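You operate a simulated robot arm through the tools that you are given. There is no shell and no other tool.

You are at the controls of a simulated two-armed robot. One attempt, no reset.

Task
Fit the relay whose rating the base shows and prove it.
Fine: relay latch up, relay home in its socket, latch down with fingers clear, yellow button for the blue lamp. Where these are worked on the way, their far stop is far enough and under half their travel is too little: relay latch.
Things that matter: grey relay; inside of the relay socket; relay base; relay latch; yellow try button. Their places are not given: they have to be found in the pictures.

It is judged by the outcome, as a careful person would: the job done as asked, and still so three seconds after it is handed in. It fails if anything else is knocked over, pushed out of place, dropped, spilled or broken.

Robot
Two 7-joint arms with fingered hands on one trunk that stands fixed in place. Base frame: the origin is at the foot of the trunk, x ahead of it, y to its left, z up; the work surface is at about z = 880. Readings come in mm, degrees, newtons and seconds.
The left shoulder is at [70, 153, 1197], the right one opposite. With the tool pointing down near the work surface each hand reaches from about 100 to 860 mm from the base axis, measured 20 degrees to its own side. Payload 3.9 kg a hand.
Tool frame (each hand has its own): the origin (TCP) lies between the finger pads and is the grasp point; the fingertips stand 30 mm ahead of it; z points along the fingers, y is the line along which they close. Largest opening 104 mm; the body of the gripper starts 35 mm behind the TCP. The gripper is a hand of 4 fingers: y runs from the thumb to the fingers, the wrist lies at [-17, -104, -178] in the tool frame.
Orientation is that of the tool frame in the base frame, as [roll, pitch, yaw] about the fixed x, y, z axes, in that order (R = Rz(yaw) Ry(pitch) Rx(roll)). With the fingers straight down and the wrist toward the robot, the tool's x, y and z point along [0, 1, 0], [1, 0, 0] and [0, 0, -1] of the base frame.

Tools
- The arms move only by the tool step_arm. It takes "left_steps", "right_steps" or both (then of equal length, played together; a hand with none holds still); each is a list of rows, each an object of numbers (a shift or turn left out is 0): "dx", "dy", "dz": the shift along the base's x, y, z in mm; "wx", "wy", "wz": the turn, a rotation vector about the base's x, y, z in degrees. In form: [{"dx": .., "dy": .., "dz": .., "wx": .., "wy": .., "wz": ..}, ...]. A call has 1 to 20 rows; each row shifts and turns the commanded pose from where the row before left it. Each row takes 0.2 s and may step no farther than 50 mm and 8.6 degrees from the row before; otherwise, the whole call is refused. A pose out of reach is approached as far as the arm can. The call stops where the force on the tool passes 40 N (or 10 N more than at its start, if that is more) or the arm is blocked; 0.2 s more then pass. In this call time passes only in rows, and 0.2 s behind the last. It gives the time, the measured TCP pose, the force on the tool (base axes), the opening and the grip force at its end, in the units of the frame above (readings bear some noise), with the torque about the TCP (base axes, N m) and any sound that the robot's microphone picked up.
- Cameras (640 x 400 px; columns grow to the right, rows downward): "scene" is now at [140.6, -5.8, 1432.5]; the picture's right is [-0.05, -1.00, 0.00], its down [-0.53, 0.03, -0.85] and it looks along [0.85, -0.05, -0.53] (base axes); focal length 305 px, centre (320, 200). "left" rides on the left gripper at [-66, -90, -126] in its tool frame; the picture's right is [-0.78, -0.30, 0.56], its down [0.57, -0.70, 0.42] and it looks along [0.26, 0.65, 0.71] (tool axes); focal length 275 px, centre (320, 200). "right" rides on the right gripper at [66, -90, -126] in its tool frame; the picture's right is [-0.78, 0.30, -0.56], its down [-0.57, -0.70, 0.42] and it looks along [-0.26, 0.65, 0.71] (tool axes); focal length 275 px, centre (320, 200).
- grab_frame(camera): a new picture of that camera. The clock stands still meanwhile.
- raise_lower(by): slides the trunk up (or, below 0, down) by that many mm; the arms and the scene camera ride with it, the base frame stays. It gives what a move gives, with no picture.
- move_fingers(index, middle, ring, thumb_bend, thumb_turn, hand): sets how far each is bent, from 0 (flat) to 1 (curled in); at 0.3 the hand is open as for a grip, at 0.7 the pads meet at the TCP. One left out holds its place. A second passes; each finger stops where it meets its share of the squeeze, and holds until it gets a number again. It is the only way to open and close the hand. It gives what a move gives, with no picture; readings hold the bend of each and the force on the fingers (four entries, about 0 where the hand has none), thumb and palm. thumb_turn goes from beside the hand (0) to across from the fingers (1), as for a grip.
- turn_head(pan, tilt): turns the head with the scene camera to pan (to the left, within 86 degrees either way) and tilt (down, from -29 to 69), counted from straight ahead of the robot. It gives what a move gives.
- point_at(camera, pixels): for up to 12 pixels [column, row] of the newest picture of that camera ("zoom" is the newest enlarged one), the place [x, y, z] in the base frame of the surface seen there, good to about 2 mm. The clock stands still meanwhile.
- enlarge(camera, box): a new picture of the part [left, top, right, bottom] of that camera's present view, enlarged. The clock stands still meanwhile.
- finish_job(): hands the job in; it is judged then, once.

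Open the grippers and draw the arms clear of the work before you hand the job in, unless the task says otherwise.

The tools are called after ">>>" as name(argument=value, ...) on one line, values as JSON. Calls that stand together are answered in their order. step_arm: Moves the arms, as the interface text tells. Its arguments: {"type":"object","properties":{"left_steps":{"type":"array","items":{"type":"object","properties":{"dx":{"type":"number"},"dy":{"type":"number"},"dz":{"type":"number"},"wx":{"type":"number"},"wy":{"type":"number"},"wz":{"type":"number"}}}},"right_steps":{"type":"array","items":{"type":"object","properties":{"dx":{"type":"number"},"dy":{"type":"number"},"dz":{"type":"number"},"wx":{"type":"number"},"wy":{"type":"number"},"wz":{"type":"number"}}}}},"required":[]} The other tools are called the same way: raise_lower (by) slides the trunk up or down; move_fingers (index, middle, ring, thumb_bend, thumb_turn, hand) moves the fingers one by one; turn_head (pan, tilt) turns the head that bears the scene camera; grab_frame (camera) takes a picture; point_at (camera, pixels) gives the place of the surface under pixels of a picture; enlarge (camera, box) takes an enlarged picture of a part of a camera's view; finish_job () hands the job in.

At the start:

```text
time_s: 0.0
left_eef_pos: [584.2, 162.5, 1275.8]
left_tool_rot: [180.0, 0.0, 90.0]
left_wrist_force: [0.9, -0.4, -0.1]
left_ft_torque: [0.01, 0.01, 0.01]
left_width: 103.6
left_grasp_force: 0.1
left_shape: jaw
left_bend: [0.3, 0.3, 0.3, 0.3, 0.97]
left_finger forces: [0.0, 0.0, 0.1, 0.0, 0.0, 0.0]
right_eef_pos: [550.7, -253.3, 1218.4]
right_tool_rot: [-180.0, -0.1, 90.0]
right_wrist_force: [0.5, 0.6, 0.8]
right_ft_torque: [-0.03, -0.04, -0.03]
right_width: 103.9
right_grasp_force: 0.1
right_shape: jaw
right_bend: [0.3, 0.3, 0.3, 0.3, 0.97]
right_finger forces: [0.0, 0.1, 0.1, 0.0, 0.0, 0.1]
trunk travel left (down, up): [-650.0, 290.0]
head pan, tilt: [-3.1, 32.2]
```

scene: 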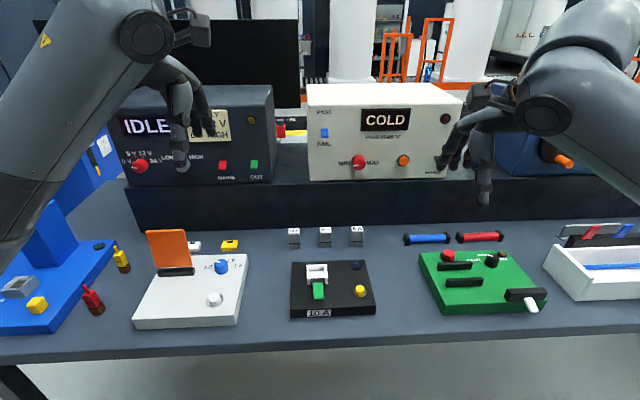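
right: 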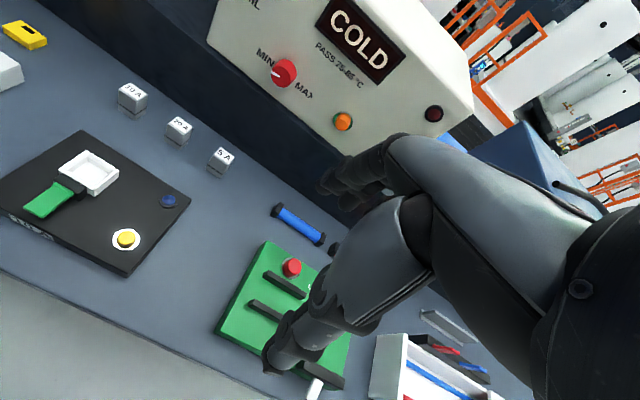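
left: 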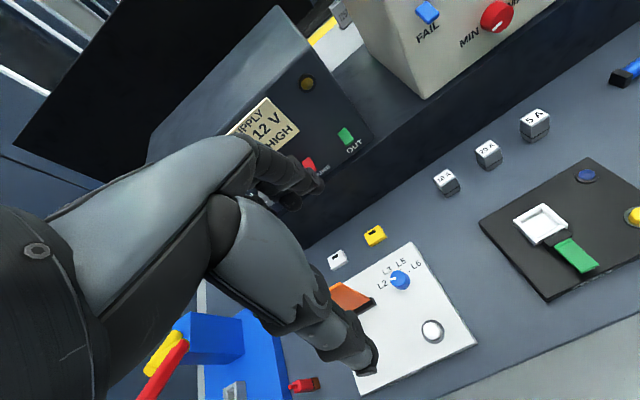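

The scene shows the black relay base around (333,290) with a white socket at (317,272), a green latch at (318,291), a yellow button at (360,291) and a label "10 A" at (318,313). Three grey relays sit at (294,237), (325,236), (357,235). I enlarge to read them.

>>> enlarge(camera="scene", box=[280, 250, 390, 325])

>>> enlarge(camera="scene", box=[280, 220, 380, 255])

>>> enlarge(camera="right", box=[0, 70, 250, 280])

```text
5.33 times, centred on (335, 288) of scene
```

zoom: 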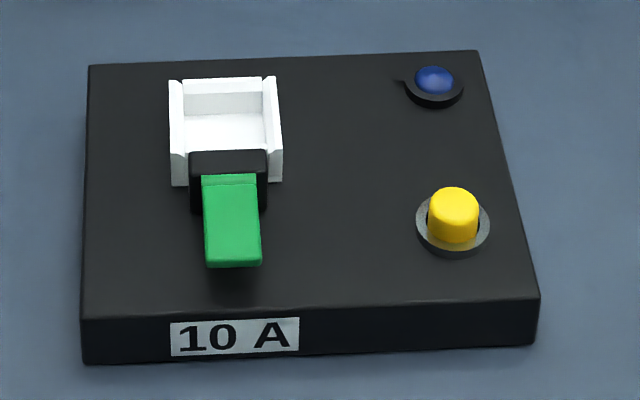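

```text
6.40 times, centred on (330, 238) of scene
```

zoom: 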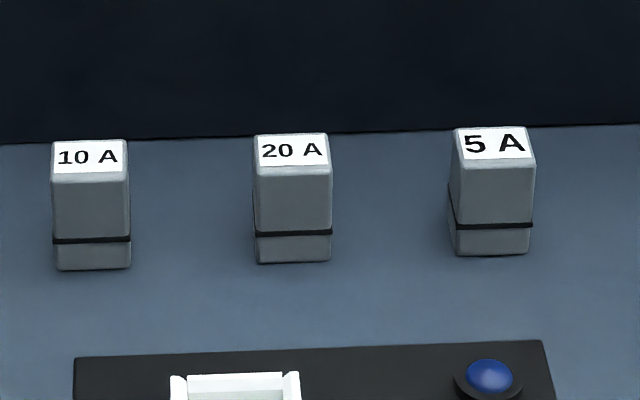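

```text
1.90 times, centred on (125, 175) of right
```

zoom: 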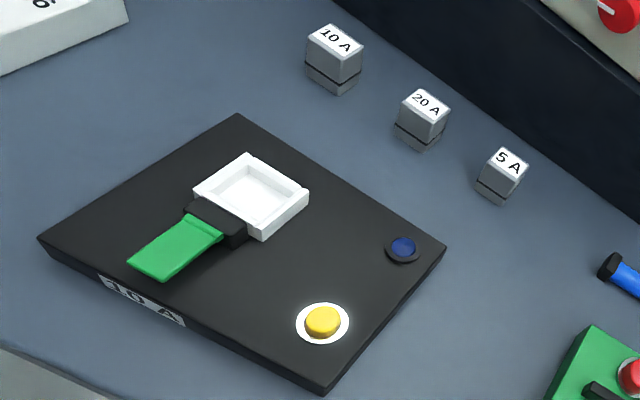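

The base says 10 A, and the leftmost relay (scene 294,237) is the 10 A one. I get the places of relay, socket, latch and button.

>>> enlarge(camera="scene", box=[290, 255, 380, 320])

>>> point_at(camera="scene", pixels=[[294, 231], [294, 241], [288, 231], [300, 231], [325, 230], [357, 229], [317, 273], [318, 291], [318, 297], [360, 289], [318, 313], [356, 265]])

```text
6.15 times, centred on (335, 288) of scene
```

zoom: 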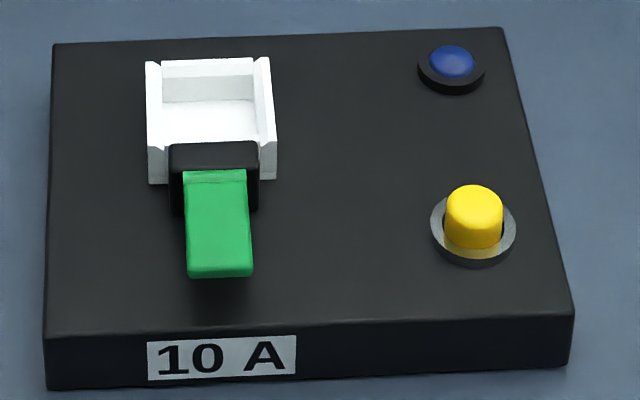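

```text
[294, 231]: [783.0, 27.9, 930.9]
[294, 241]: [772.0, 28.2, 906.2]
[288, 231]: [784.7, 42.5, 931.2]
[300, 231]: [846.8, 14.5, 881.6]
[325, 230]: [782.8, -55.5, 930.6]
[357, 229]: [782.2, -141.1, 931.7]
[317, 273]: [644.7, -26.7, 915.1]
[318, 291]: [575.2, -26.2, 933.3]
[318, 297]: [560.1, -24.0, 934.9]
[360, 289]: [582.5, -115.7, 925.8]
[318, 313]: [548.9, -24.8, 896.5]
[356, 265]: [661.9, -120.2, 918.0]
```

I measure the latch, socket walls and base outline on the newest zoom.

>>> point_at(camera="zoom", pixels=[[215, 153], [180, 153], [250, 153], [217, 178], [217, 195], [217, 230], [217, 262], [217, 271], [190, 262], [246, 262], [178, 195], [254, 190]])

>>> point_at(camera="zoom", pixels=[[152, 66], [262, 62], [268, 140], [155, 148], [205, 65], [205, 85], [205, 120], [474, 195], [474, 230], [440, 240], [452, 55], [100, 200]])

>>> point_at(camera="zoom", pixels=[[60, 50], [495, 32], [55, 325], [565, 305], [20, 200], [168, 110], [254, 100], [205, 135], [262, 170], [155, 175], [210, 62], [210, 72]])

```text
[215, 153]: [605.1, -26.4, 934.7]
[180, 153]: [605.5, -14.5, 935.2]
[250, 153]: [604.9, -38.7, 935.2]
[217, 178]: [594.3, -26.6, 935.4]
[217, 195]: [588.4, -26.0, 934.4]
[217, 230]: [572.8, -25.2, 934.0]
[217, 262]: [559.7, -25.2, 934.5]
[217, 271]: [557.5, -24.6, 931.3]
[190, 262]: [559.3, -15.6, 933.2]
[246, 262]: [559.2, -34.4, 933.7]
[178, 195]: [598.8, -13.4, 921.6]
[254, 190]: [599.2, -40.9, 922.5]
```

```text
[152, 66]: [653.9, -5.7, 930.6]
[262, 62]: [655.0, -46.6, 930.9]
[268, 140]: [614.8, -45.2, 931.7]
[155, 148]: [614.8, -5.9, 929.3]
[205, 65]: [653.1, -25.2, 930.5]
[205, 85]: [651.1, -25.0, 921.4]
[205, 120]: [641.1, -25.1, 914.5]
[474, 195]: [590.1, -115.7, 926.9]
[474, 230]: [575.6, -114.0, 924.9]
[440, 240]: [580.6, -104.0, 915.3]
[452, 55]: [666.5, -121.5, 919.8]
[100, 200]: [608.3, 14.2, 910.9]
```

```text
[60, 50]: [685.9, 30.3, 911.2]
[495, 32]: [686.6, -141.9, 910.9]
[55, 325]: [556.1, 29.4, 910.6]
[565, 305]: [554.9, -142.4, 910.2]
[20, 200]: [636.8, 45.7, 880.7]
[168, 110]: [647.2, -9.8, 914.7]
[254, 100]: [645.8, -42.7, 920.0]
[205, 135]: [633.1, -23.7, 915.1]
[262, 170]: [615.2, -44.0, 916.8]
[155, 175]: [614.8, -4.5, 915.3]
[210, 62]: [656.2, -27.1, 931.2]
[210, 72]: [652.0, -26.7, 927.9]
```

The lever is a tongue lying flat at about z 934 from x 597 out to x 557, hinged at the black block. I look at it closer from both wrist cameras to see its profile.

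>>> enlarge(camera="left", box=[470, 150, 640, 300])

>>> enlarge(camera="right", box=[10, 140, 130, 240])

>>> enlarge(camera="scene", box=[120, 180, 400, 340])

```text
2.67 times, centred on (555, 225) of left
```

zoom: 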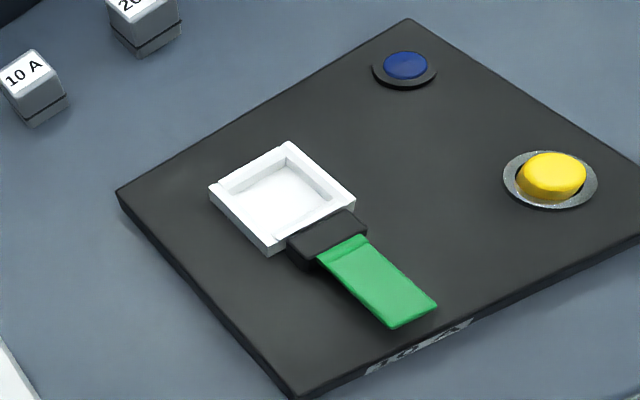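

```text
4.00 times, centred on (70, 190) of right
```

zoom: 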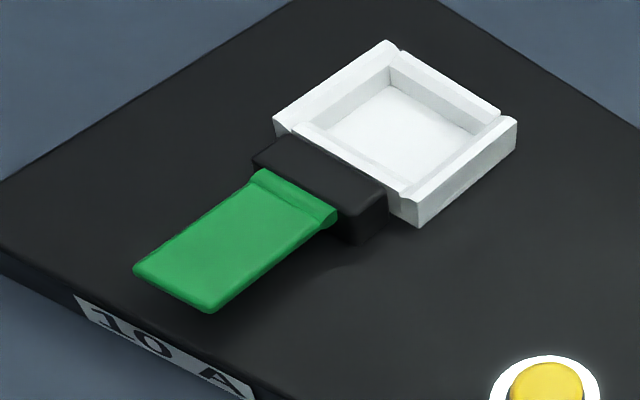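

```text
2.29 times, centred on (260, 260) of scene
```

zoom: 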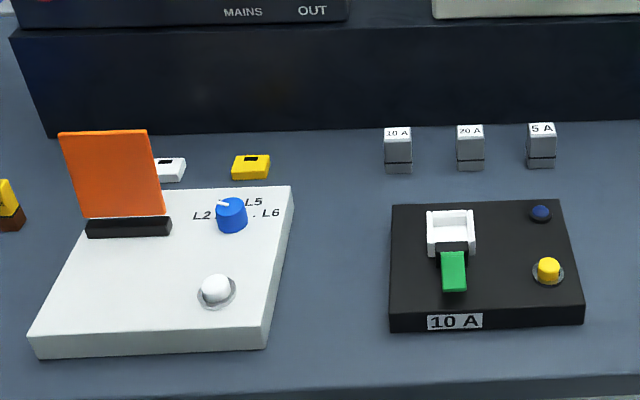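

I zoom in on the 10 A relay and measure its faces and the shelf behind.

>>> enlarge(camera="scene", box=[280, 210, 340, 250])

>>> enlarge(camera="left", box=[420, 90, 560, 200])

```text
10.00 times, centred on (310, 230) of scene
```

zoom: 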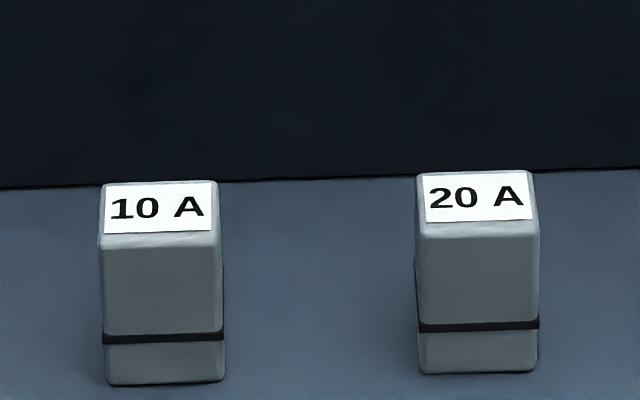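

```text
3.64 times, centred on (490, 145) of left
```

zoom: 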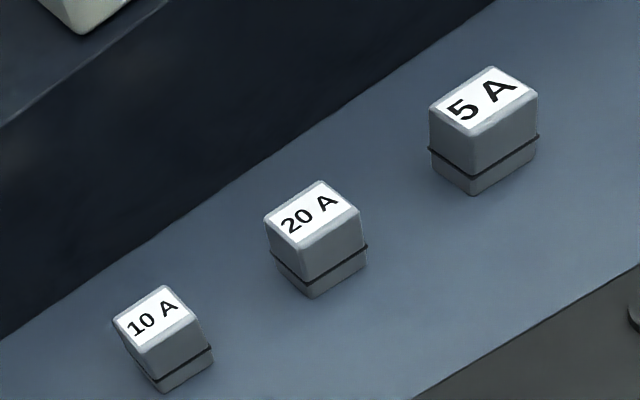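

I sample points on the relay top corners, faces and the table/shelf line from this left zoom.

>>> point_at(camera="zoom", pixels=[[163, 288], [118, 320], [146, 346], [192, 316], [155, 315], [135, 355], [175, 345], [204, 340], [155, 380], [318, 212], [250, 160], [60, 290]])

>>> enlarge(camera="scene", box=[280, 210, 340, 250])

```text
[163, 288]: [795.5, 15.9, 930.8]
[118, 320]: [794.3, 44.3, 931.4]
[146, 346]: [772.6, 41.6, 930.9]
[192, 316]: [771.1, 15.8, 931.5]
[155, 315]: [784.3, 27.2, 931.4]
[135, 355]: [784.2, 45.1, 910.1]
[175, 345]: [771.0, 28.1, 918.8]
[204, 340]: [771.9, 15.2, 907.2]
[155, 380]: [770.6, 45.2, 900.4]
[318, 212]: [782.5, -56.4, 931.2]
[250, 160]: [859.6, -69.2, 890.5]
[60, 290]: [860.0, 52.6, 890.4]
```

```text
10.00 times, centred on (310, 230) of scene
```

zoom: 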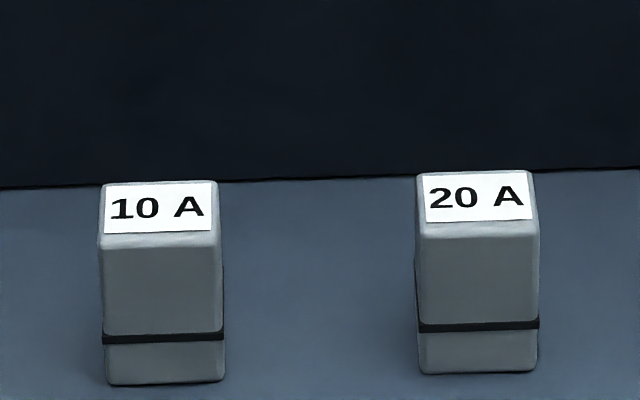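

Relay 10 A stands at x 770–796, y 14–45, top z 931; the socket lies at x 614–656, y −47…−5. I first turn the right hand by +90° about z in place so that it closes along y with its wrist to the right.

>>> step_arm(right_steps=[{"wz": 8.18}, {"wz": 8.18}, {"wz": 8.18}, {"wz": 8.18}, {"wz": 8.18}, {"wz": 8.18}, {"wz": 8.18}, {"wz": 8.18}, {"wz": 8.18}, {"wz": 8.18}, {"wz": 8.2}])

>>> grab_frame(camera="scene")

>>> grab_frame(camera="right")

```text
time_s: 2.4
left_eef_pos: [584.8, 164.1, 1276.2]
left_tool_rot: [-180.0, 0.0, 90.0]
left_wrist_force: [-0.5, 0.5, -1.0]
left_ft_torque: [0.01, -0.02, 0.02]
left_width: 103.8
left_grasp_force: 0.1
left_shape: jaw
left_bend: [0.3, 0.3, 0.3, 0.3, 0.97]
left_finger forces: [0.0, 0.0, 0.0, 0.0, 0.1, 0.0]
right_eef_pos: [550.5, -253.7, 1217.8]
right_tool_rot: [179.9, 0.0, -179.8]
right_wrist_force: [-0.5, 0.8, 0.3]
right_ft_torque: [0.02, 0.0, 0.01]
right_width: 103.5
right_grasp_force: 0.0
right_shape: jaw
right_bend: [0.3, 0.3, 0.3, 0.3, 0.97]
right_finger forces: [0.0, 0.0, 0.0, 0.0, 0.0, 0.0]
trunk travel left (down, up): [-650.0, 290.0]
head pan, tilt: [-3.1, 32.2]
```

```text
taken
```

scene: 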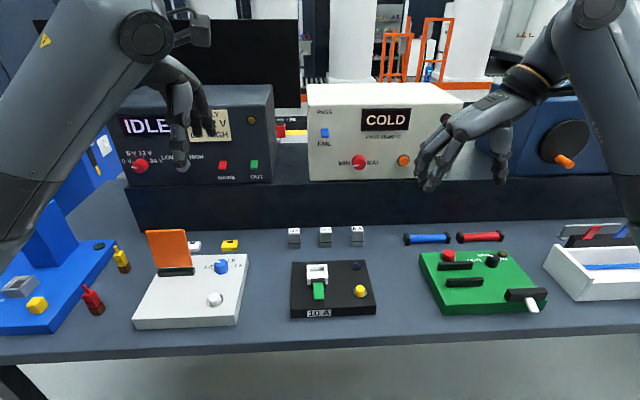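

```text
taken
```

right: 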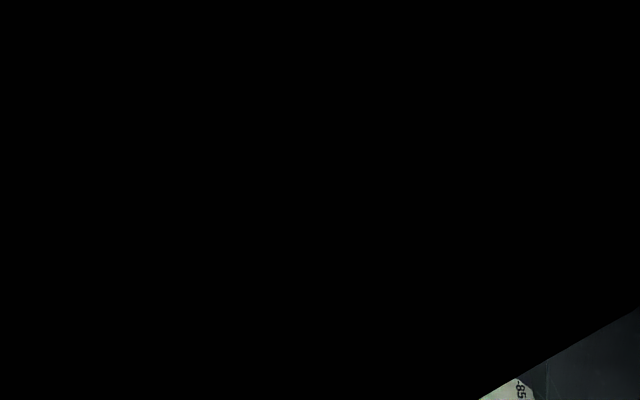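

The rotation worked; the right wrist camera is now covered by its own arm, so I rely on the scene view. I zoom in on the hand (about 415–520, 100–200) to see fingers and thumb.

>>> enlarge(camera="scene", box=[400, 80, 560, 200])

>>> point_at(camera="zoom", pixels=[[105, 400], [75, 330], [130, 330], [395, 395], [400, 330], [110, 380], [60, 380], [200, 250]])

```text
3.33 times, centred on (480, 140) of scene
```

zoom: 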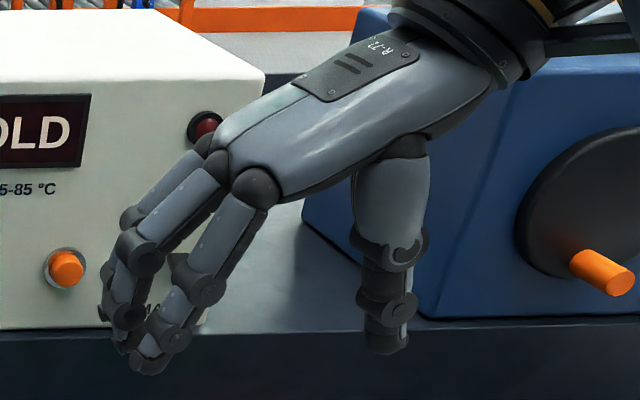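

```text
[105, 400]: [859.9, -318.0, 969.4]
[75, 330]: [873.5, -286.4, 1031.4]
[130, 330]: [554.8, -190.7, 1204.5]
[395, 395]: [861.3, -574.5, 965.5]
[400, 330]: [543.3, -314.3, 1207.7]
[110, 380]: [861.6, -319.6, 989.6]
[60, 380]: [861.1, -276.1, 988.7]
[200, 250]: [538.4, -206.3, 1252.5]
```

I measure fingertip and thumb-tip places on this zoom.

>>> point_at(camera="zoom", pixels=[[150, 365], [155, 340], [125, 318], [112, 305], [385, 345], [385, 310], [205, 285], [150, 250], [130, 345], [180, 345]])

```text
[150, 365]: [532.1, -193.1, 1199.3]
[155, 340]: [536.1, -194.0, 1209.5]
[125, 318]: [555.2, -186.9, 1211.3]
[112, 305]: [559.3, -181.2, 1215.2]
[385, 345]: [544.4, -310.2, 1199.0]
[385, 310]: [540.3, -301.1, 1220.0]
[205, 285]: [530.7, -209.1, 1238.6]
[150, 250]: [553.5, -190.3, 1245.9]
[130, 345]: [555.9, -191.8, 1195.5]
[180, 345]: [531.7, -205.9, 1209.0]
```

Fingertips are about 25–30 mm below the TCP, with index at ≈+10 and middle at ≈−12 in tool x straddling the thumb. I bring the right hand above the lever tip (566, −25, 1050).

>>> step_arm(right_steps=[{"dx": 2.6, "dy": 38, "dz": -28}, {"dx": 2.6, "dy": 38, "dz": -28}, {"dx": 2.6, "dy": 38, "dz": -28}, {"dx": 2.6, "dy": 38, "dz": -28}, {"dx": 2.6, "dy": 38, "dz": -28}, {"dx": 2.5, "dy": 38, "dz": -28}])

>>> grab_frame(camera="scene")

>>> grab_frame(camera="left")

>>> grab_frame(camera="right")

```text
time_s: 3.8
left_eef_pos: [584.3, 164.0, 1275.6]
left_tool_rot: [179.9, 0.0, 90.1]
left_wrist_force: [-0.1, 0.6, -0.3]
left_ft_torque: [0.0, -0.01, 0.0]
left_width: 103.9
left_grasp_force: 0.0
left_shape: jaw
left_bend: [0.3, 0.3, 0.3, 0.3, 0.97]
left_finger forces: [0.0, 0.1, 0.0, 0.0, 0.1, 0.0]
right_eef_pos: [565.2, -25.2, 1048.6]
right_tool_rot: [-179.8, 0.0, -179.9]
right_wrist_force: [-0.2, 0.2, -0.5]
right_ft_torque: [-0.02, 0.02, 0.0]
right_width: 103.5
right_grasp_force: 0.1
right_shape: jaw
right_bend: [0.3, 0.3, 0.3, 0.3, 0.97]
right_finger forces: [0.0, 0.0, 0.0, 0.0, 0.0, 0.0]
trunk travel left (down, up): [-650.0, 290.0]
head pan, tilt: [-3.1, 32.2]
```

```text
taken
```

scene: 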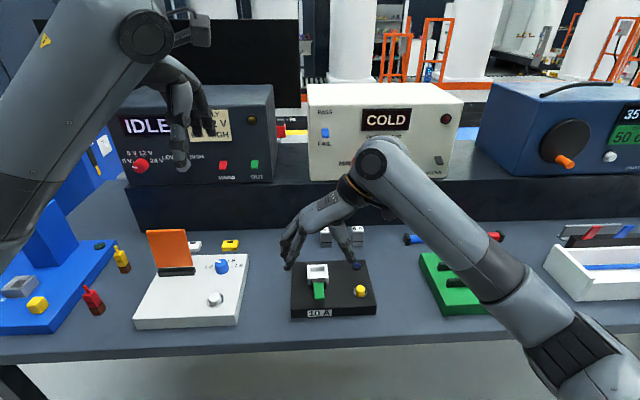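

```text
taken
```

left: 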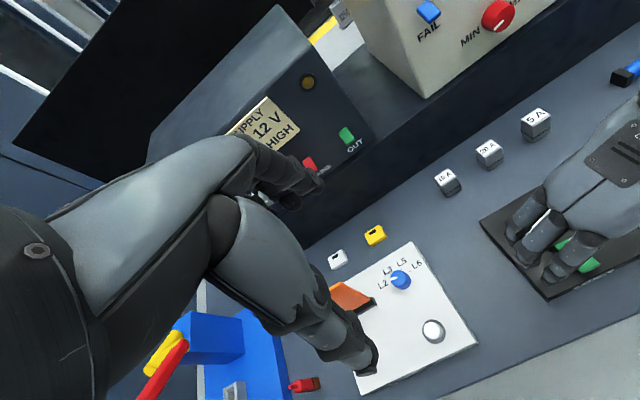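

```text
taken
```

right: 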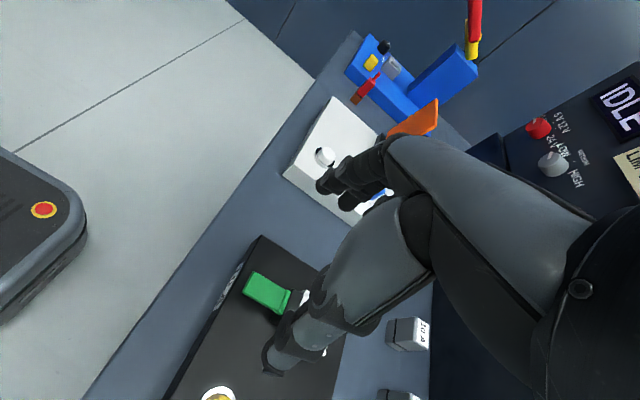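

The hand hangs over the lever well clear. I turn the left hand a little so its camera takes in the relay base, and lower the right hand to z 990 to check the straddle.

>>> step_arm(left_steps=[{"dx": -20, "wz": -8}, {"dx": -20, "wz": -8}, {"dx": -20, "wz": -8}, {"dx": -20, "wz": -8}], right_steps=[{"dz": -15}, {"dz": -15}, {"dz": -15}, {"dz": -15}])

>>> grab_frame(camera="left")

>>> grab_frame(camera="right")

>>> enlarge(camera="scene", box=[260, 180, 400, 330])

```text
time_s: 4.8
left_eef_pos: [503.1, 164.1, 1276.4]
left_tool_rot: [-180.0, 0.0, 57.9]
left_wrist_force: [-0.2, -0.3, -0.3]
left_ft_torque: [0.0, 0.02, 0.0]
left_width: 104.1
left_grasp_force: 0.1
left_shape: jaw
left_bend: [0.3, 0.3, 0.3, 0.3, 0.97]
left_finger forces: [0.0, 0.0, 0.0, 0.1, 0.0, 0.1]
right_eef_pos: [566.9, -25.2, 990.7]
right_tool_rot: [-179.9, 0.0, -180.0]
right_wrist_force: [-0.3, 0.2, -0.6]
right_ft_torque: [0.03, -0.04, 0.01]
right_width: 103.7
right_grasp_force: 0.1
right_shape: jaw
right_bend: [0.3, 0.3, 0.3, 0.3, 0.97]
right_finger forces: [0.0, 0.0, 0.1, 0.0, 0.1, 0.0]
trunk travel left (down, up): [-650.0, 290.0]
head pan, tilt: [-3.1, 32.2]
```

```text
taken
```

left: 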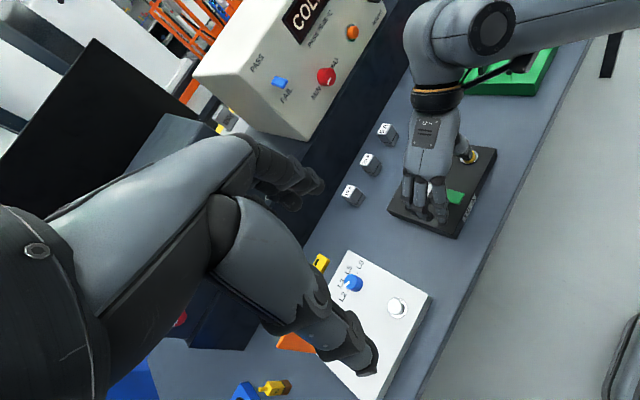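

```text
taken
```

right: 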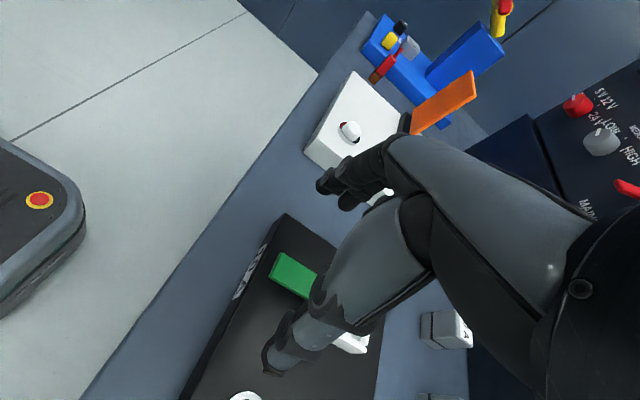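

```text
2.67 times, centred on (330, 255) of scene
```

zoom: 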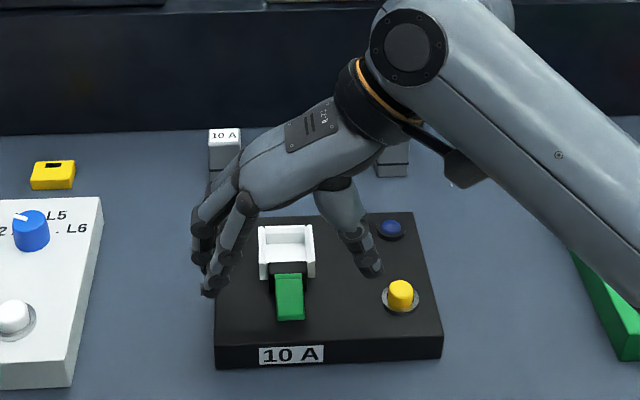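

The lever (zoom 290,297) lies between fingers and thumb. I pre-close index, middle and thumb a bit to keep clear of the yellow button before descending.

>>> move_fingers(hand="right", index=0.45, middle=0.45, thumb_bend=0.45)

>>> enlarge(camera="scene", box=[280, 210, 390, 320])

```text
time_s: 5.8
left_eef_pos: [503.9, 162.5, 1275.6]
left_tool_rot: [-180.0, 0.0, 58.0]
left_wrist_force: [0.4, -0.4, 0.1]
left_ft_torque: [-0.01, -0.01, 0.03]
left_width: 103.8
left_grasp_force: 0.1
left_shape: jaw
left_bend: [0.3, 0.3, 0.3, 0.3, 0.97]
left_finger forces: [0.1, 0.0, 0.0, 0.0, 0.0, 0.1]
right_eef_pos: [566.4, -25.3, 990.8]
right_tool_rot: [180.0, -0.1, 180.0]
right_wrist_force: [0.2, 0.0, -0.6]
right_ft_torque: [0.0, -0.02, -0.03]
right_width: 67.4
right_grasp_force: 0.1
right_shape: fingers
right_bend: [0.45, 0.45, 0.3, 0.45, 0.97]
right_finger forces: [0.1, 0.0, 0.0, 0.1, 0.0, 0.0]
trunk travel left (down, up): [-650.0, 290.0]
head pan, tilt: [-3.1, 32.2]
```

```text
3.64 times, centred on (335, 265) of scene
```

zoom: 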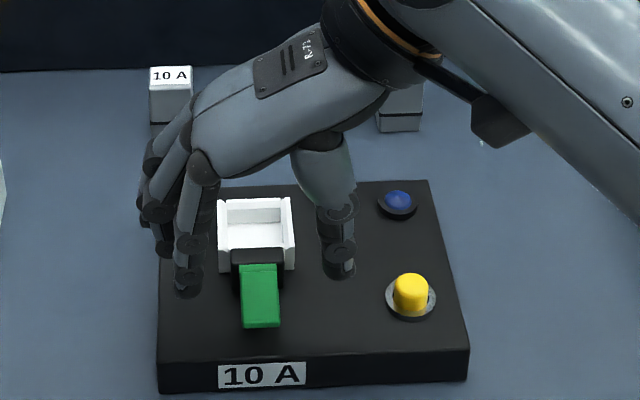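

I measure the fingertip and thumb-tip positions in this zoom to know how far below the TCP they now sit.

>>> point_at(camera="zoom", pixels=[[188, 285], [188, 295], [190, 270], [343, 262], [343, 274], [340, 240], [165, 240], [160, 255], [198, 285], [330, 262]])

```text
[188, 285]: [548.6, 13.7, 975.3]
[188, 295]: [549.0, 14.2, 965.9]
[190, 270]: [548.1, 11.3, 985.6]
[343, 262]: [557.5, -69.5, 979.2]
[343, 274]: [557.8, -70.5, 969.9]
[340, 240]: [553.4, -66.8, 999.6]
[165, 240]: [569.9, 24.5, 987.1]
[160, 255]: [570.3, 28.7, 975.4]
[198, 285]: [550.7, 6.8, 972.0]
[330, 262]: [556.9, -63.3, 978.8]
```

Index tip is ≈27 mm and thumb tip ≈23 mm below the TCP. I go down to TCP z 945 so tips flank the lever above the base top (911).

>>> step_arm(right_steps=[{"dz": -12}, {"dz": -12}, {"dz": -12}, {"dz": -9.5}])

>>> enlarge(camera="scene", box=[280, 210, 390, 320])

>>> enlarge(camera="left", box=[370, 120, 530, 260])

```text
time_s: 6.8
left_eef_pos: [504.3, 162.8, 1275.9]
left_tool_rot: [180.0, 0.1, 58.1]
left_wrist_force: [1.0, -0.6, -0.8]
left_ft_torque: [-0.01, 0.0, 0.02]
left_width: 103.6
left_grasp_force: 0.1
left_shape: jaw
left_bend: [0.3, 0.3, 0.3, 0.3, 0.97]
left_finger forces: [0.0, 0.0, 0.1, 0.1, 0.0, 0.0]
right_eef_pos: [565.9, -25.5, 945.3]
right_tool_rot: [-180.0, 0.1, -180.0]
right_wrist_force: [-0.3, 0.4, 0.7]
right_ft_torque: [-0.01, 0.01, 0.01]
right_width: 67.5
right_grasp_force: 0.6
right_shape: fingers
right_bend: [0.45, 0.45, 0.3, 0.45, 0.97]
right_finger forces: [0.1, 0.3, 0.1, 0.1, 0.1, 0.0]
trunk travel left (down, up): [-650.0, 290.0]
head pan, tilt: [-3.1, 32.2]
```

```text
3.64 times, centred on (335, 265) of scene
```

zoom: 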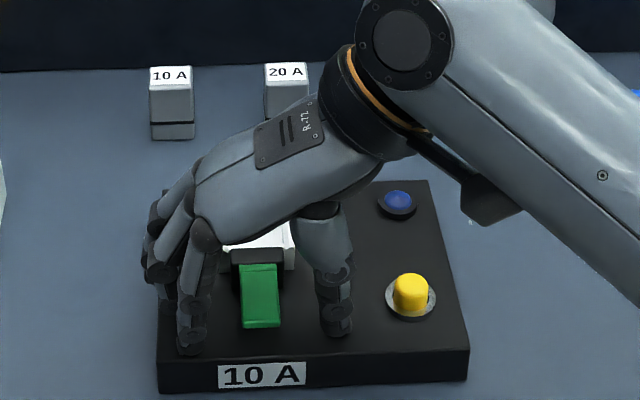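

```text
2.86 times, centred on (450, 190) of left
```

zoom: 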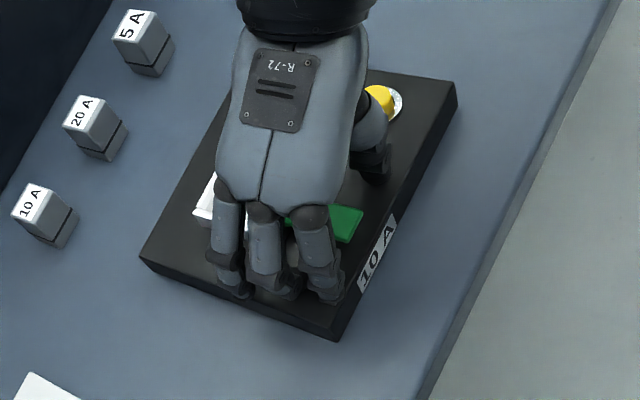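

Straddling is good and forces are near zero. I close index, middle and thumb to 0.6 (≈30 mm gap) and check before the last squeeze.

>>> move_fingers(hand="right", index=0.6, middle=0.6, thumb_bend=0.6)

>>> enlarge(camera="scene", box=[280, 230, 370, 320])

>>> enlarge(camera="right", box=[200, 200, 400, 400])

```text
time_s: 7.8
left_eef_pos: [503.5, 162.9, 1275.9]
left_tool_rot: [179.9, 0.0, 58.0]
left_wrist_force: [-1.0, 0.0, 0.5]
left_ft_torque: [-0.03, 0.02, -0.02]
left_width: 103.8
left_grasp_force: 0.0
left_shape: jaw
left_bend: [0.3, 0.3, 0.3, 0.3, 0.97]
left_finger forces: [0.0, 0.1, 0.0, 0.1, 0.0, 0.1]
right_eef_pos: [565.9, -26.3, 944.9]
right_tool_rot: [179.9, 0.0, -179.9]
right_wrist_force: [0.1, -0.5, 0.7]
right_ft_torque: [0.01, 0.01, -0.03]
right_width: 28.1
right_grasp_force: 0.0
right_shape: fingers
right_bend: [0.6, 0.6, 0.3, 0.6, 0.97]
right_finger forces: [0.1, 0.0, 0.1, 0.1, 0.1, 0.0]
trunk travel left (down, up): [-650.0, 290.0]
head pan, tilt: [-3.1, 32.2]
```

```text
4.44 times, centred on (325, 275) of scene
```

zoom: 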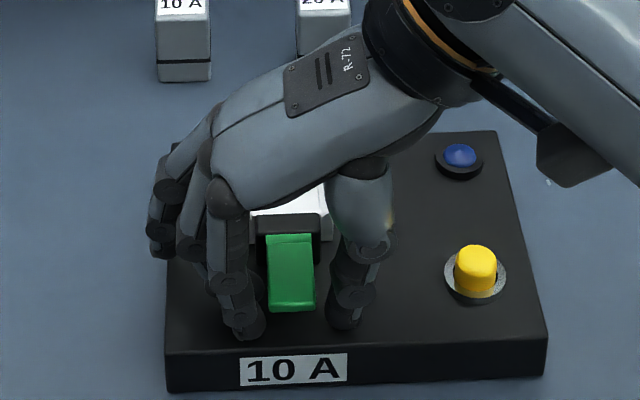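

```text
2.00 times, centred on (300, 300) of right
```

zoom: 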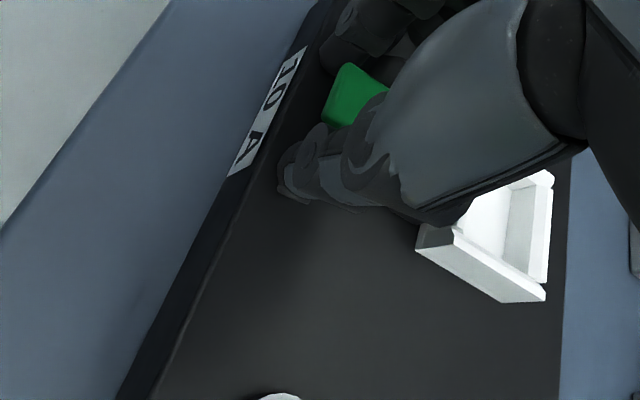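

The lever sits centred between fingers and thumb. I squeeze it lightly (0.67).

>>> move_fingers(hand="right", index=0.67, middle=0.67, thumb_bend=0.67)

>>> enlarge(camera="scene", box=[280, 230, 370, 320])

```text
time_s: 8.8
left_eef_pos: [503.4, 162.8, 1275.7]
left_tool_rot: [180.0, 0.0, 58.0]
left_wrist_force: [0.1, 0.4, 0.3]
left_ft_torque: [0.0, 0.0, 0.0]
left_width: 103.7
left_grasp_force: 0.1
left_shape: jaw
left_bend: [0.3, 0.3, 0.3, 0.3, 0.97]
left_finger forces: [0.0, 0.0, 0.0, 0.0, 0.1, 0.0]
right_eef_pos: [566.4, -25.5, 944.2]
right_tool_rot: [180.0, 0.0, -179.9]
right_wrist_force: [-1.0, 1.3, -1.4]
right_ft_torque: [0.0, 0.0, -0.02]
right_width: 16.4
right_grasp_force: 2.8
right_shape: fingers
right_bend: [0.64, 0.66, 0.3, 0.65, 0.97]
right_finger forces: [2.2, 1.5, 0.0, 0.0, 1.8, 0.0]
trunk travel left (down, up): [-650.0, 290.0]
head pan, tilt: [-3.1, 32.2]
```

```text
4.44 times, centred on (325, 275) of scene
```

zoom: 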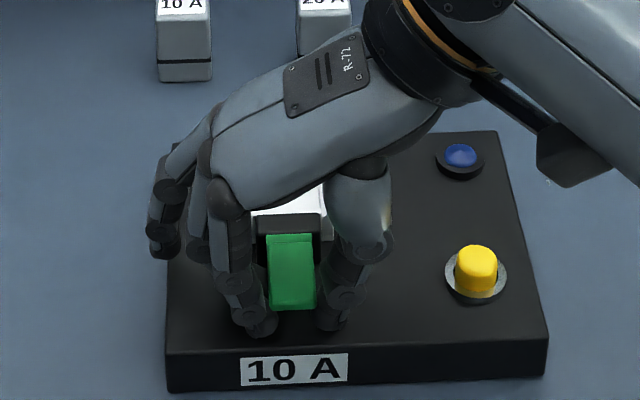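

Index, middle and thumb all touch the lever (≈2 N each). I firm up the pinch slightly.

>>> move_fingers(hand="right", index=0.7, middle=0.72, thumb_bend=0.72)

>>> step_arm(right_steps=[{"dx": 0.5, "dz": 5.4}, {"dx": 1.4, "dz": 5.2}, {"dx": 2.3, "dz": 4.9}, {"dx": 3.1, "dz": 4.4}])

>>> enlarge(camera="scene", box=[280, 230, 370, 320])

```text
time_s: 9.8
left_eef_pos: [503.6, 162.9, 1276.0]
left_tool_rot: [180.0, 0.1, 58.0]
left_wrist_force: [-1.5, 0.0, -0.2]
left_ft_torque: [0.01, 0.03, 0.0]
left_width: 103.7
left_grasp_force: 0.1
left_shape: jaw
left_bend: [0.3, 0.3, 0.3, 0.3, 0.97]
left_finger forces: [0.1, 0.1, 0.0, 0.1, 0.0, 0.0]
right_eef_pos: [567.9, -25.6, 944.3]
right_tool_rot: [-180.0, 0.0, -179.9]
right_wrist_force: [-1.7, 2.1, -4.6]
right_ft_torque: [-0.05, 0.13, 0.1]
right_width: 13.5
right_grasp_force: 9.0
right_shape: fingers
right_bend: [0.65, 0.67, 0.3, 0.67, 0.97]
right_finger forces: [3.7, 7.3, 0.1, 0.0, 6.3, 0.0]
trunk travel left (down, up): [-650.0, 290.0]
head pan, tilt: [-3.1, 32.2]
```

```text
time_s: 10.8
left_eef_pos: [501.1, 162.1, 1275.0]
left_tool_rot: [179.9, 0.1, 57.9]
left_wrist_force: [-0.1, -0.5, 0.3]
left_ft_torque: [-0.03, 0.02, 0.0]
left_width: 103.3
left_grasp_force: 0.1
left_shape: jaw
left_bend: [0.3, 0.3, 0.3, 0.3, 0.97]
left_finger forces: [0.0, 0.0, 0.1, 0.1, 0.0, 0.0]
right_eef_pos: [569.6, -28.0, 961.1]
right_tool_rot: [-179.8, -0.3, -179.8]
right_wrist_force: [-16.2, -1.4, -17.8]
right_ft_torque: [-0.28, 0.56, 0.21]
right_width: 0.4
right_grasp_force: 10.9
right_shape: fingers
right_bend: [0.7, 0.69, 0.3, 0.72, 0.97]
right_finger forces: [0.0, 21.3, 0.0, 0.1, 0.0, 0.0]
trunk travel left (down, up): [-650.0, 290.0]
head pan, tilt: [-3.1, 32.2]
```

```text
4.44 times, centred on (325, 275) of scene
```

zoom: 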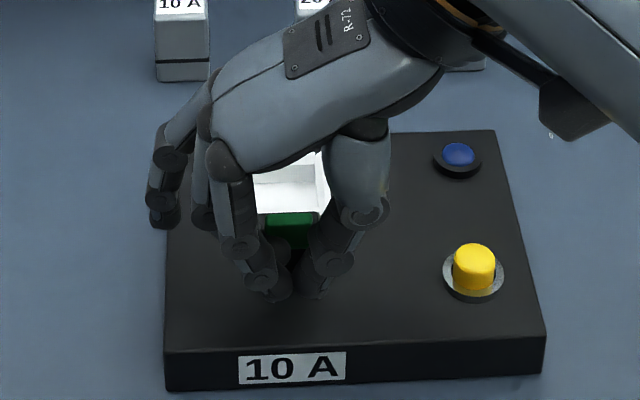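

The lever rose and slid out of the pinch: index and thumb now meet beneath/in front of it and the middle finger feels 21 N. I look closer before going on.

>>> enlarge(camera="scene", box=[300, 245, 350, 305])

>>> enlarge(camera="left", box=[390, 150, 490, 240])

>>> enlarge(camera="right", box=[200, 200, 400, 400])

```text
6.67 times, centred on (325, 275) of scene
```

zoom: 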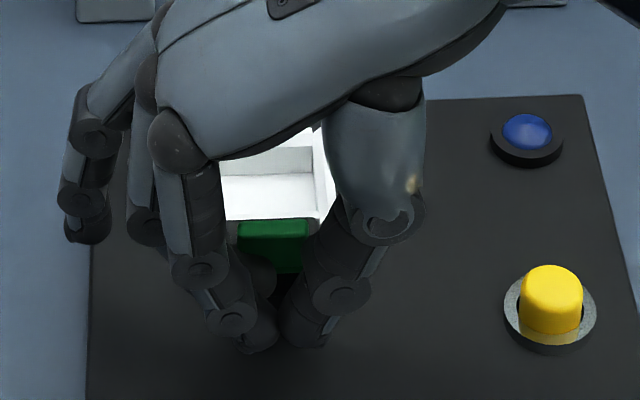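

```text
4.44 times, centred on (440, 195) of left
```

zoom: 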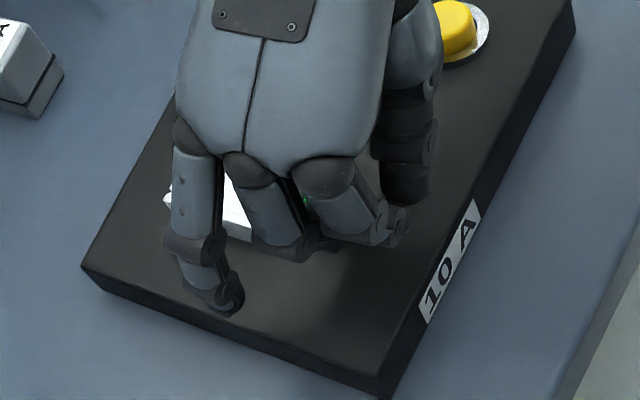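

```text
2.00 times, centred on (300, 300) of right
```

zoom: 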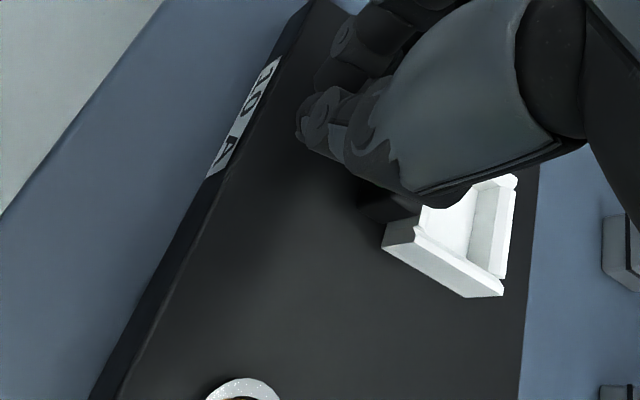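

I measure the lever surface in a fresh scene zoom.

>>> enlarge(camera="scene", box=[300, 245, 350, 305])

>>> point_at(camera="zoom", pixels=[[275, 223], [275, 232], [275, 245], [275, 260], [245, 225], [305, 225], [255, 270], [285, 280], [232, 232], [260, 345], [310, 345]])

```text
6.67 times, centred on (325, 275) of scene
```

zoom: 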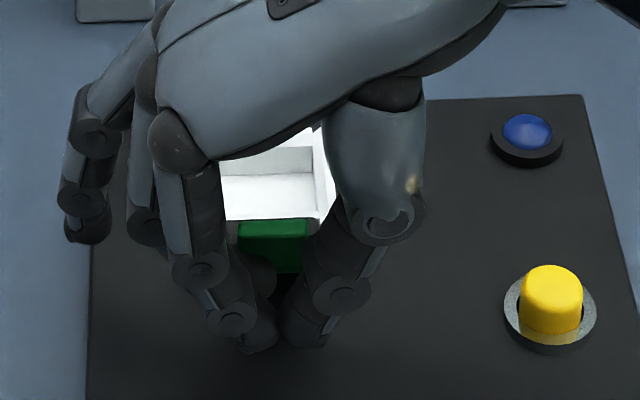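

```text
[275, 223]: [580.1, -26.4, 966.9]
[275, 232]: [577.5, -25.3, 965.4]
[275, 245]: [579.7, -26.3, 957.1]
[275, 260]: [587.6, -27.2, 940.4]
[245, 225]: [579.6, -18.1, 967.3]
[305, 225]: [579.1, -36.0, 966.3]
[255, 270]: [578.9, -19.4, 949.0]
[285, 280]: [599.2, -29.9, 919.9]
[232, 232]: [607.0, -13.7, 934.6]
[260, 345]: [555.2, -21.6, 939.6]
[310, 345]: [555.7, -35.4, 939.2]
```

The lever tip is now at (579, −26, 966), i.e. raised about 60°, and the tool is being pushed back 16–18 N, so it may be at its stop. I ease the hand back to relieve the force and see if the lever stays.

>>> step_arm(right_steps=[{"dx": -4, "dz": -2}, {"dx": -3, "dz": -1}])

>>> enlarge(camera="scene", box=[300, 245, 350, 305])

>>> point_at(camera="zoom", pixels=[[275, 223], [275, 232], [275, 245], [275, 260], [245, 225], [305, 225]])

```text
time_s: 11.4
left_eef_pos: [503.5, 163.9, 1275.9]
left_tool_rot: [-179.9, 0.1, 58.0]
left_wrist_force: [0.1, -0.9, -0.3]
left_ft_torque: [0.04, 0.01, -0.02]
left_width: 103.4
left_grasp_force: 0.0
left_shape: jaw
left_bend: [0.3, 0.3, 0.3, 0.3, 0.97]
left_finger forces: [0.0, 0.1, 0.0, 0.0, 0.0, 0.1]
right_eef_pos: [567.1, -24.8, 964.2]
right_tool_rot: [179.9, 0.1, -179.9]
right_wrist_force: [-4.1, 0.9, -8.6]
right_ft_torque: [-0.08, 0.22, 0.03]
right_width: 0.0
right_grasp_force: 3.8
right_shape: fingers
right_bend: [0.7, 0.69, 0.3, 0.72, 0.97]
right_finger forces: [0.1, 7.7, 0.0, 0.1, 0.0, 0.1]
trunk travel left (down, up): [-650.0, 290.0]
head pan, tilt: [-3.1, 32.2]
```

```text
6.67 times, centred on (325, 275) of scene
```

zoom: 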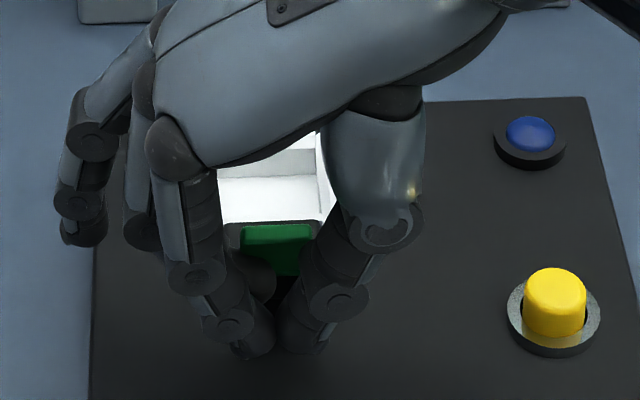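

```text
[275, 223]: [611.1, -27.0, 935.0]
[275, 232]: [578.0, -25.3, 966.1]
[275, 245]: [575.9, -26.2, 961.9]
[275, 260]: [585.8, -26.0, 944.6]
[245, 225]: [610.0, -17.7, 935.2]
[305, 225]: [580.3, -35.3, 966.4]
```

The lever still reads near (578, −26, 966); extra push before barely moved it, so it looks like the stop. I open the fingers sideways in place and look whether it stays up.

>>> move_fingers(hand="right", index=0.42, middle=0.42, thumb_bend=0.42)

>>> enlarge(camera="scene", box=[290, 235, 380, 320])

>>> point_at(camera="zoom", pixels=[[205, 170], [205, 180], [205, 195], [205, 210], [474, 215], [60, 120], [470, 100], [60, 360], [540, 360]])

```text
time_s: 12.4
left_eef_pos: [504.4, 162.5, 1276.3]
left_tool_rot: [179.9, 0.0, 58.0]
left_wrist_force: [0.1, -0.5, 0.5]
left_ft_torque: [-0.01, 0.02, 0.01]
left_width: 103.7
left_grasp_force: 0.0
left_shape: jaw
left_bend: [0.3, 0.3, 0.3, 0.3, 0.97]
left_finger forces: [0.0, 0.0, 0.1, 0.0, 0.1, 0.1]
right_eef_pos: [565.5, -26.1, 960.9]
right_tool_rot: [179.9, 0.0, 180.0]
right_wrist_force: [0.4, 0.0, 0.1]
right_ft_torque: [0.0, -0.01, -0.04]
right_width: 73.8
right_grasp_force: 0.0
right_shape: fingers
right_bend: [0.42, 0.42, 0.3, 0.42, 0.97]
right_finger forces: [0.1, 0.1, 0.0, 0.1, 0.0, 0.1]
trunk travel left (down, up): [-650.0, 290.0]
head pan, tilt: [-3.1, 32.2]
```

```text
4.71 times, centred on (335, 278) of scene
```

zoom: 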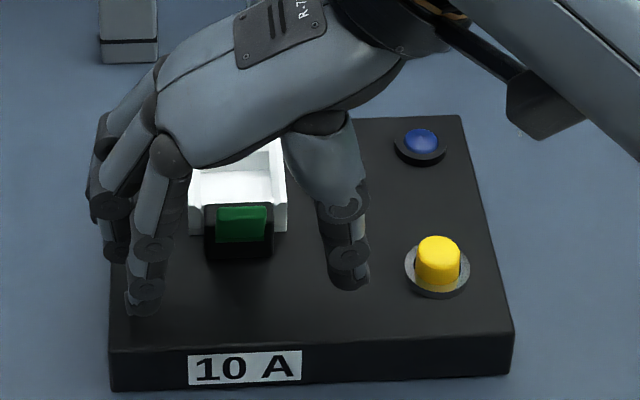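

```text
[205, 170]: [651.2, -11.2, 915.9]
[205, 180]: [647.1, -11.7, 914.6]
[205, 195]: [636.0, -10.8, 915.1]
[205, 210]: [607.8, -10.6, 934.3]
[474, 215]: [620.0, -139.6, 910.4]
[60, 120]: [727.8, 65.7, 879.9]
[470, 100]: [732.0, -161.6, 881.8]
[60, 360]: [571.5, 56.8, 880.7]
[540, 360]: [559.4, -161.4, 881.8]
```

The lever stays up (zoom 242,222). I measure its tip and the base corners to confirm the base hasn't shifted.

>>> point_at(camera="zoom", pixels=[[242, 207], [242, 215], [242, 225], [242, 237], [220, 225], [263, 225], [118, 340], [500, 325], [452, 122], [345, 125], [435, 245]])

```text
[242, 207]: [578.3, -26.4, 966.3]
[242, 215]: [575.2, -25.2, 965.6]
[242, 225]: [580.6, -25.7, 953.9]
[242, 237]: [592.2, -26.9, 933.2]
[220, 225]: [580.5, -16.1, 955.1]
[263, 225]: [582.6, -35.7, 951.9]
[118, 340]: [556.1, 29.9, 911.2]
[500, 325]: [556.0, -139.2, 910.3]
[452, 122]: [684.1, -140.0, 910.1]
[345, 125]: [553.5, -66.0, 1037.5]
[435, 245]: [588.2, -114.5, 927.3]
```

Lever is at about 62° and base unmoved. I raise the hand straight up, clear of the lever.

>>> step_arm(right_steps=[{"dz": 20}, {"dz": 30}, {"dz": 40}, {"dz": 30}])

>>> enlarge(camera="scene", box=[290, 235, 380, 320])

>>> point_at(camera="zoom", pixels=[[242, 207], [242, 225], [242, 237], [193, 150], [193, 180], [240, 160], [285, 170], [240, 190], [240, 175], [200, 165], [275, 160]])

```text
time_s: 13.4
left_eef_pos: [503.7, 164.0, 1276.7]
left_tool_rot: [-180.0, -0.1, 58.0]
left_wrist_force: [-0.6, -0.3, 0.8]
left_ft_torque: [0.03, 0.02, 0.02]
left_width: 103.8
left_grasp_force: 0.1
left_shape: jaw
left_bend: [0.3, 0.3, 0.3, 0.3, 0.97]
left_finger forces: [0.0, 0.0, 0.0, 0.1, 0.0, 0.1]
right_eef_pos: [565.8, -26.0, 1083.3]
right_tool_rot: [-179.9, 0.1, -179.9]
right_wrist_force: [-0.7, 0.2, -0.1]
right_ft_torque: [0.0, -0.02, 0.01]
right_width: 74.0
right_grasp_force: 0.1
right_shape: fingers
right_bend: [0.42, 0.42, 0.3, 0.42, 0.97]
right_finger forces: [0.0, 0.0, 0.1, 0.0, 0.0, 0.0]
trunk travel left (down, up): [-650.0, 290.0]
head pan, tilt: [-3.1, 32.2]
```

```text
4.71 times, centred on (335, 278) of scene
```

zoom: 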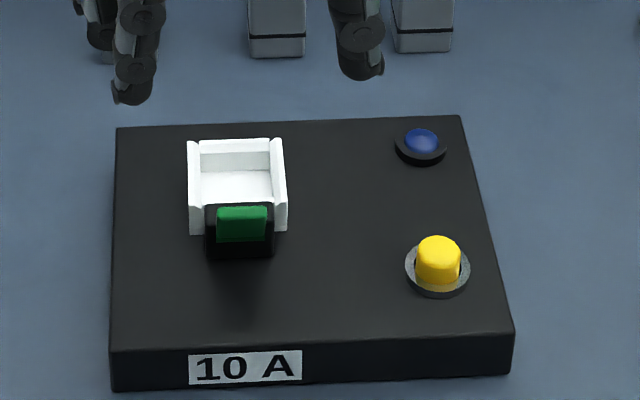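

```text
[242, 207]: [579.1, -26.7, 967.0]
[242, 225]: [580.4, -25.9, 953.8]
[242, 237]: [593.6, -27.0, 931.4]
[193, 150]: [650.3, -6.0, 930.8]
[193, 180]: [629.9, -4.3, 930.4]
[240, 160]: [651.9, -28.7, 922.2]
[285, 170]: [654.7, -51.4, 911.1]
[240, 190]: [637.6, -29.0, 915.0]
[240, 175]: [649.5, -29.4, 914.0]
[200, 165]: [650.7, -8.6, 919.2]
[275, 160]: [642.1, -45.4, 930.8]
```

Latch remains up. I take right and left camera views of the empty socket to pin its inner edges more exactly.

>>> grab_frame(camera="right")

>>> enlarge(camera="left", box=[370, 140, 510, 250])

>>> enlarge(camera="scene", box=[310, 258, 336, 285])

```text
taken
```

right: 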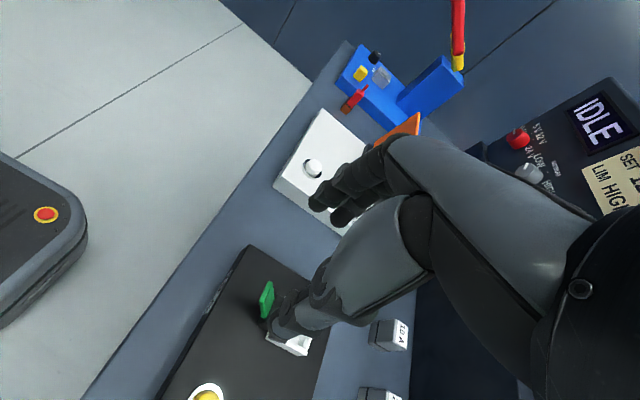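

```text
3.64 times, centred on (440, 195) of left
```

zoom: 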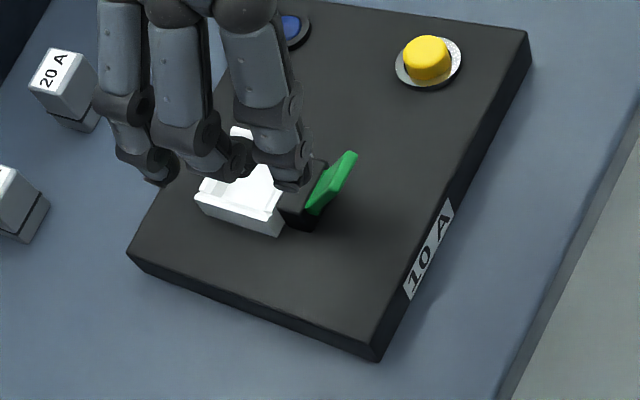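

```text
14.81 times, centred on (323, 272) of scene
```

zoom: 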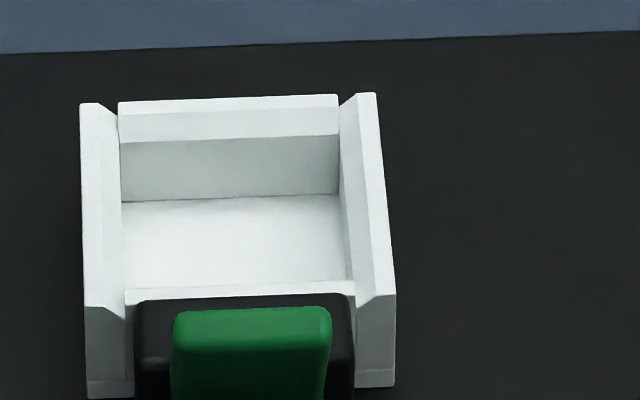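

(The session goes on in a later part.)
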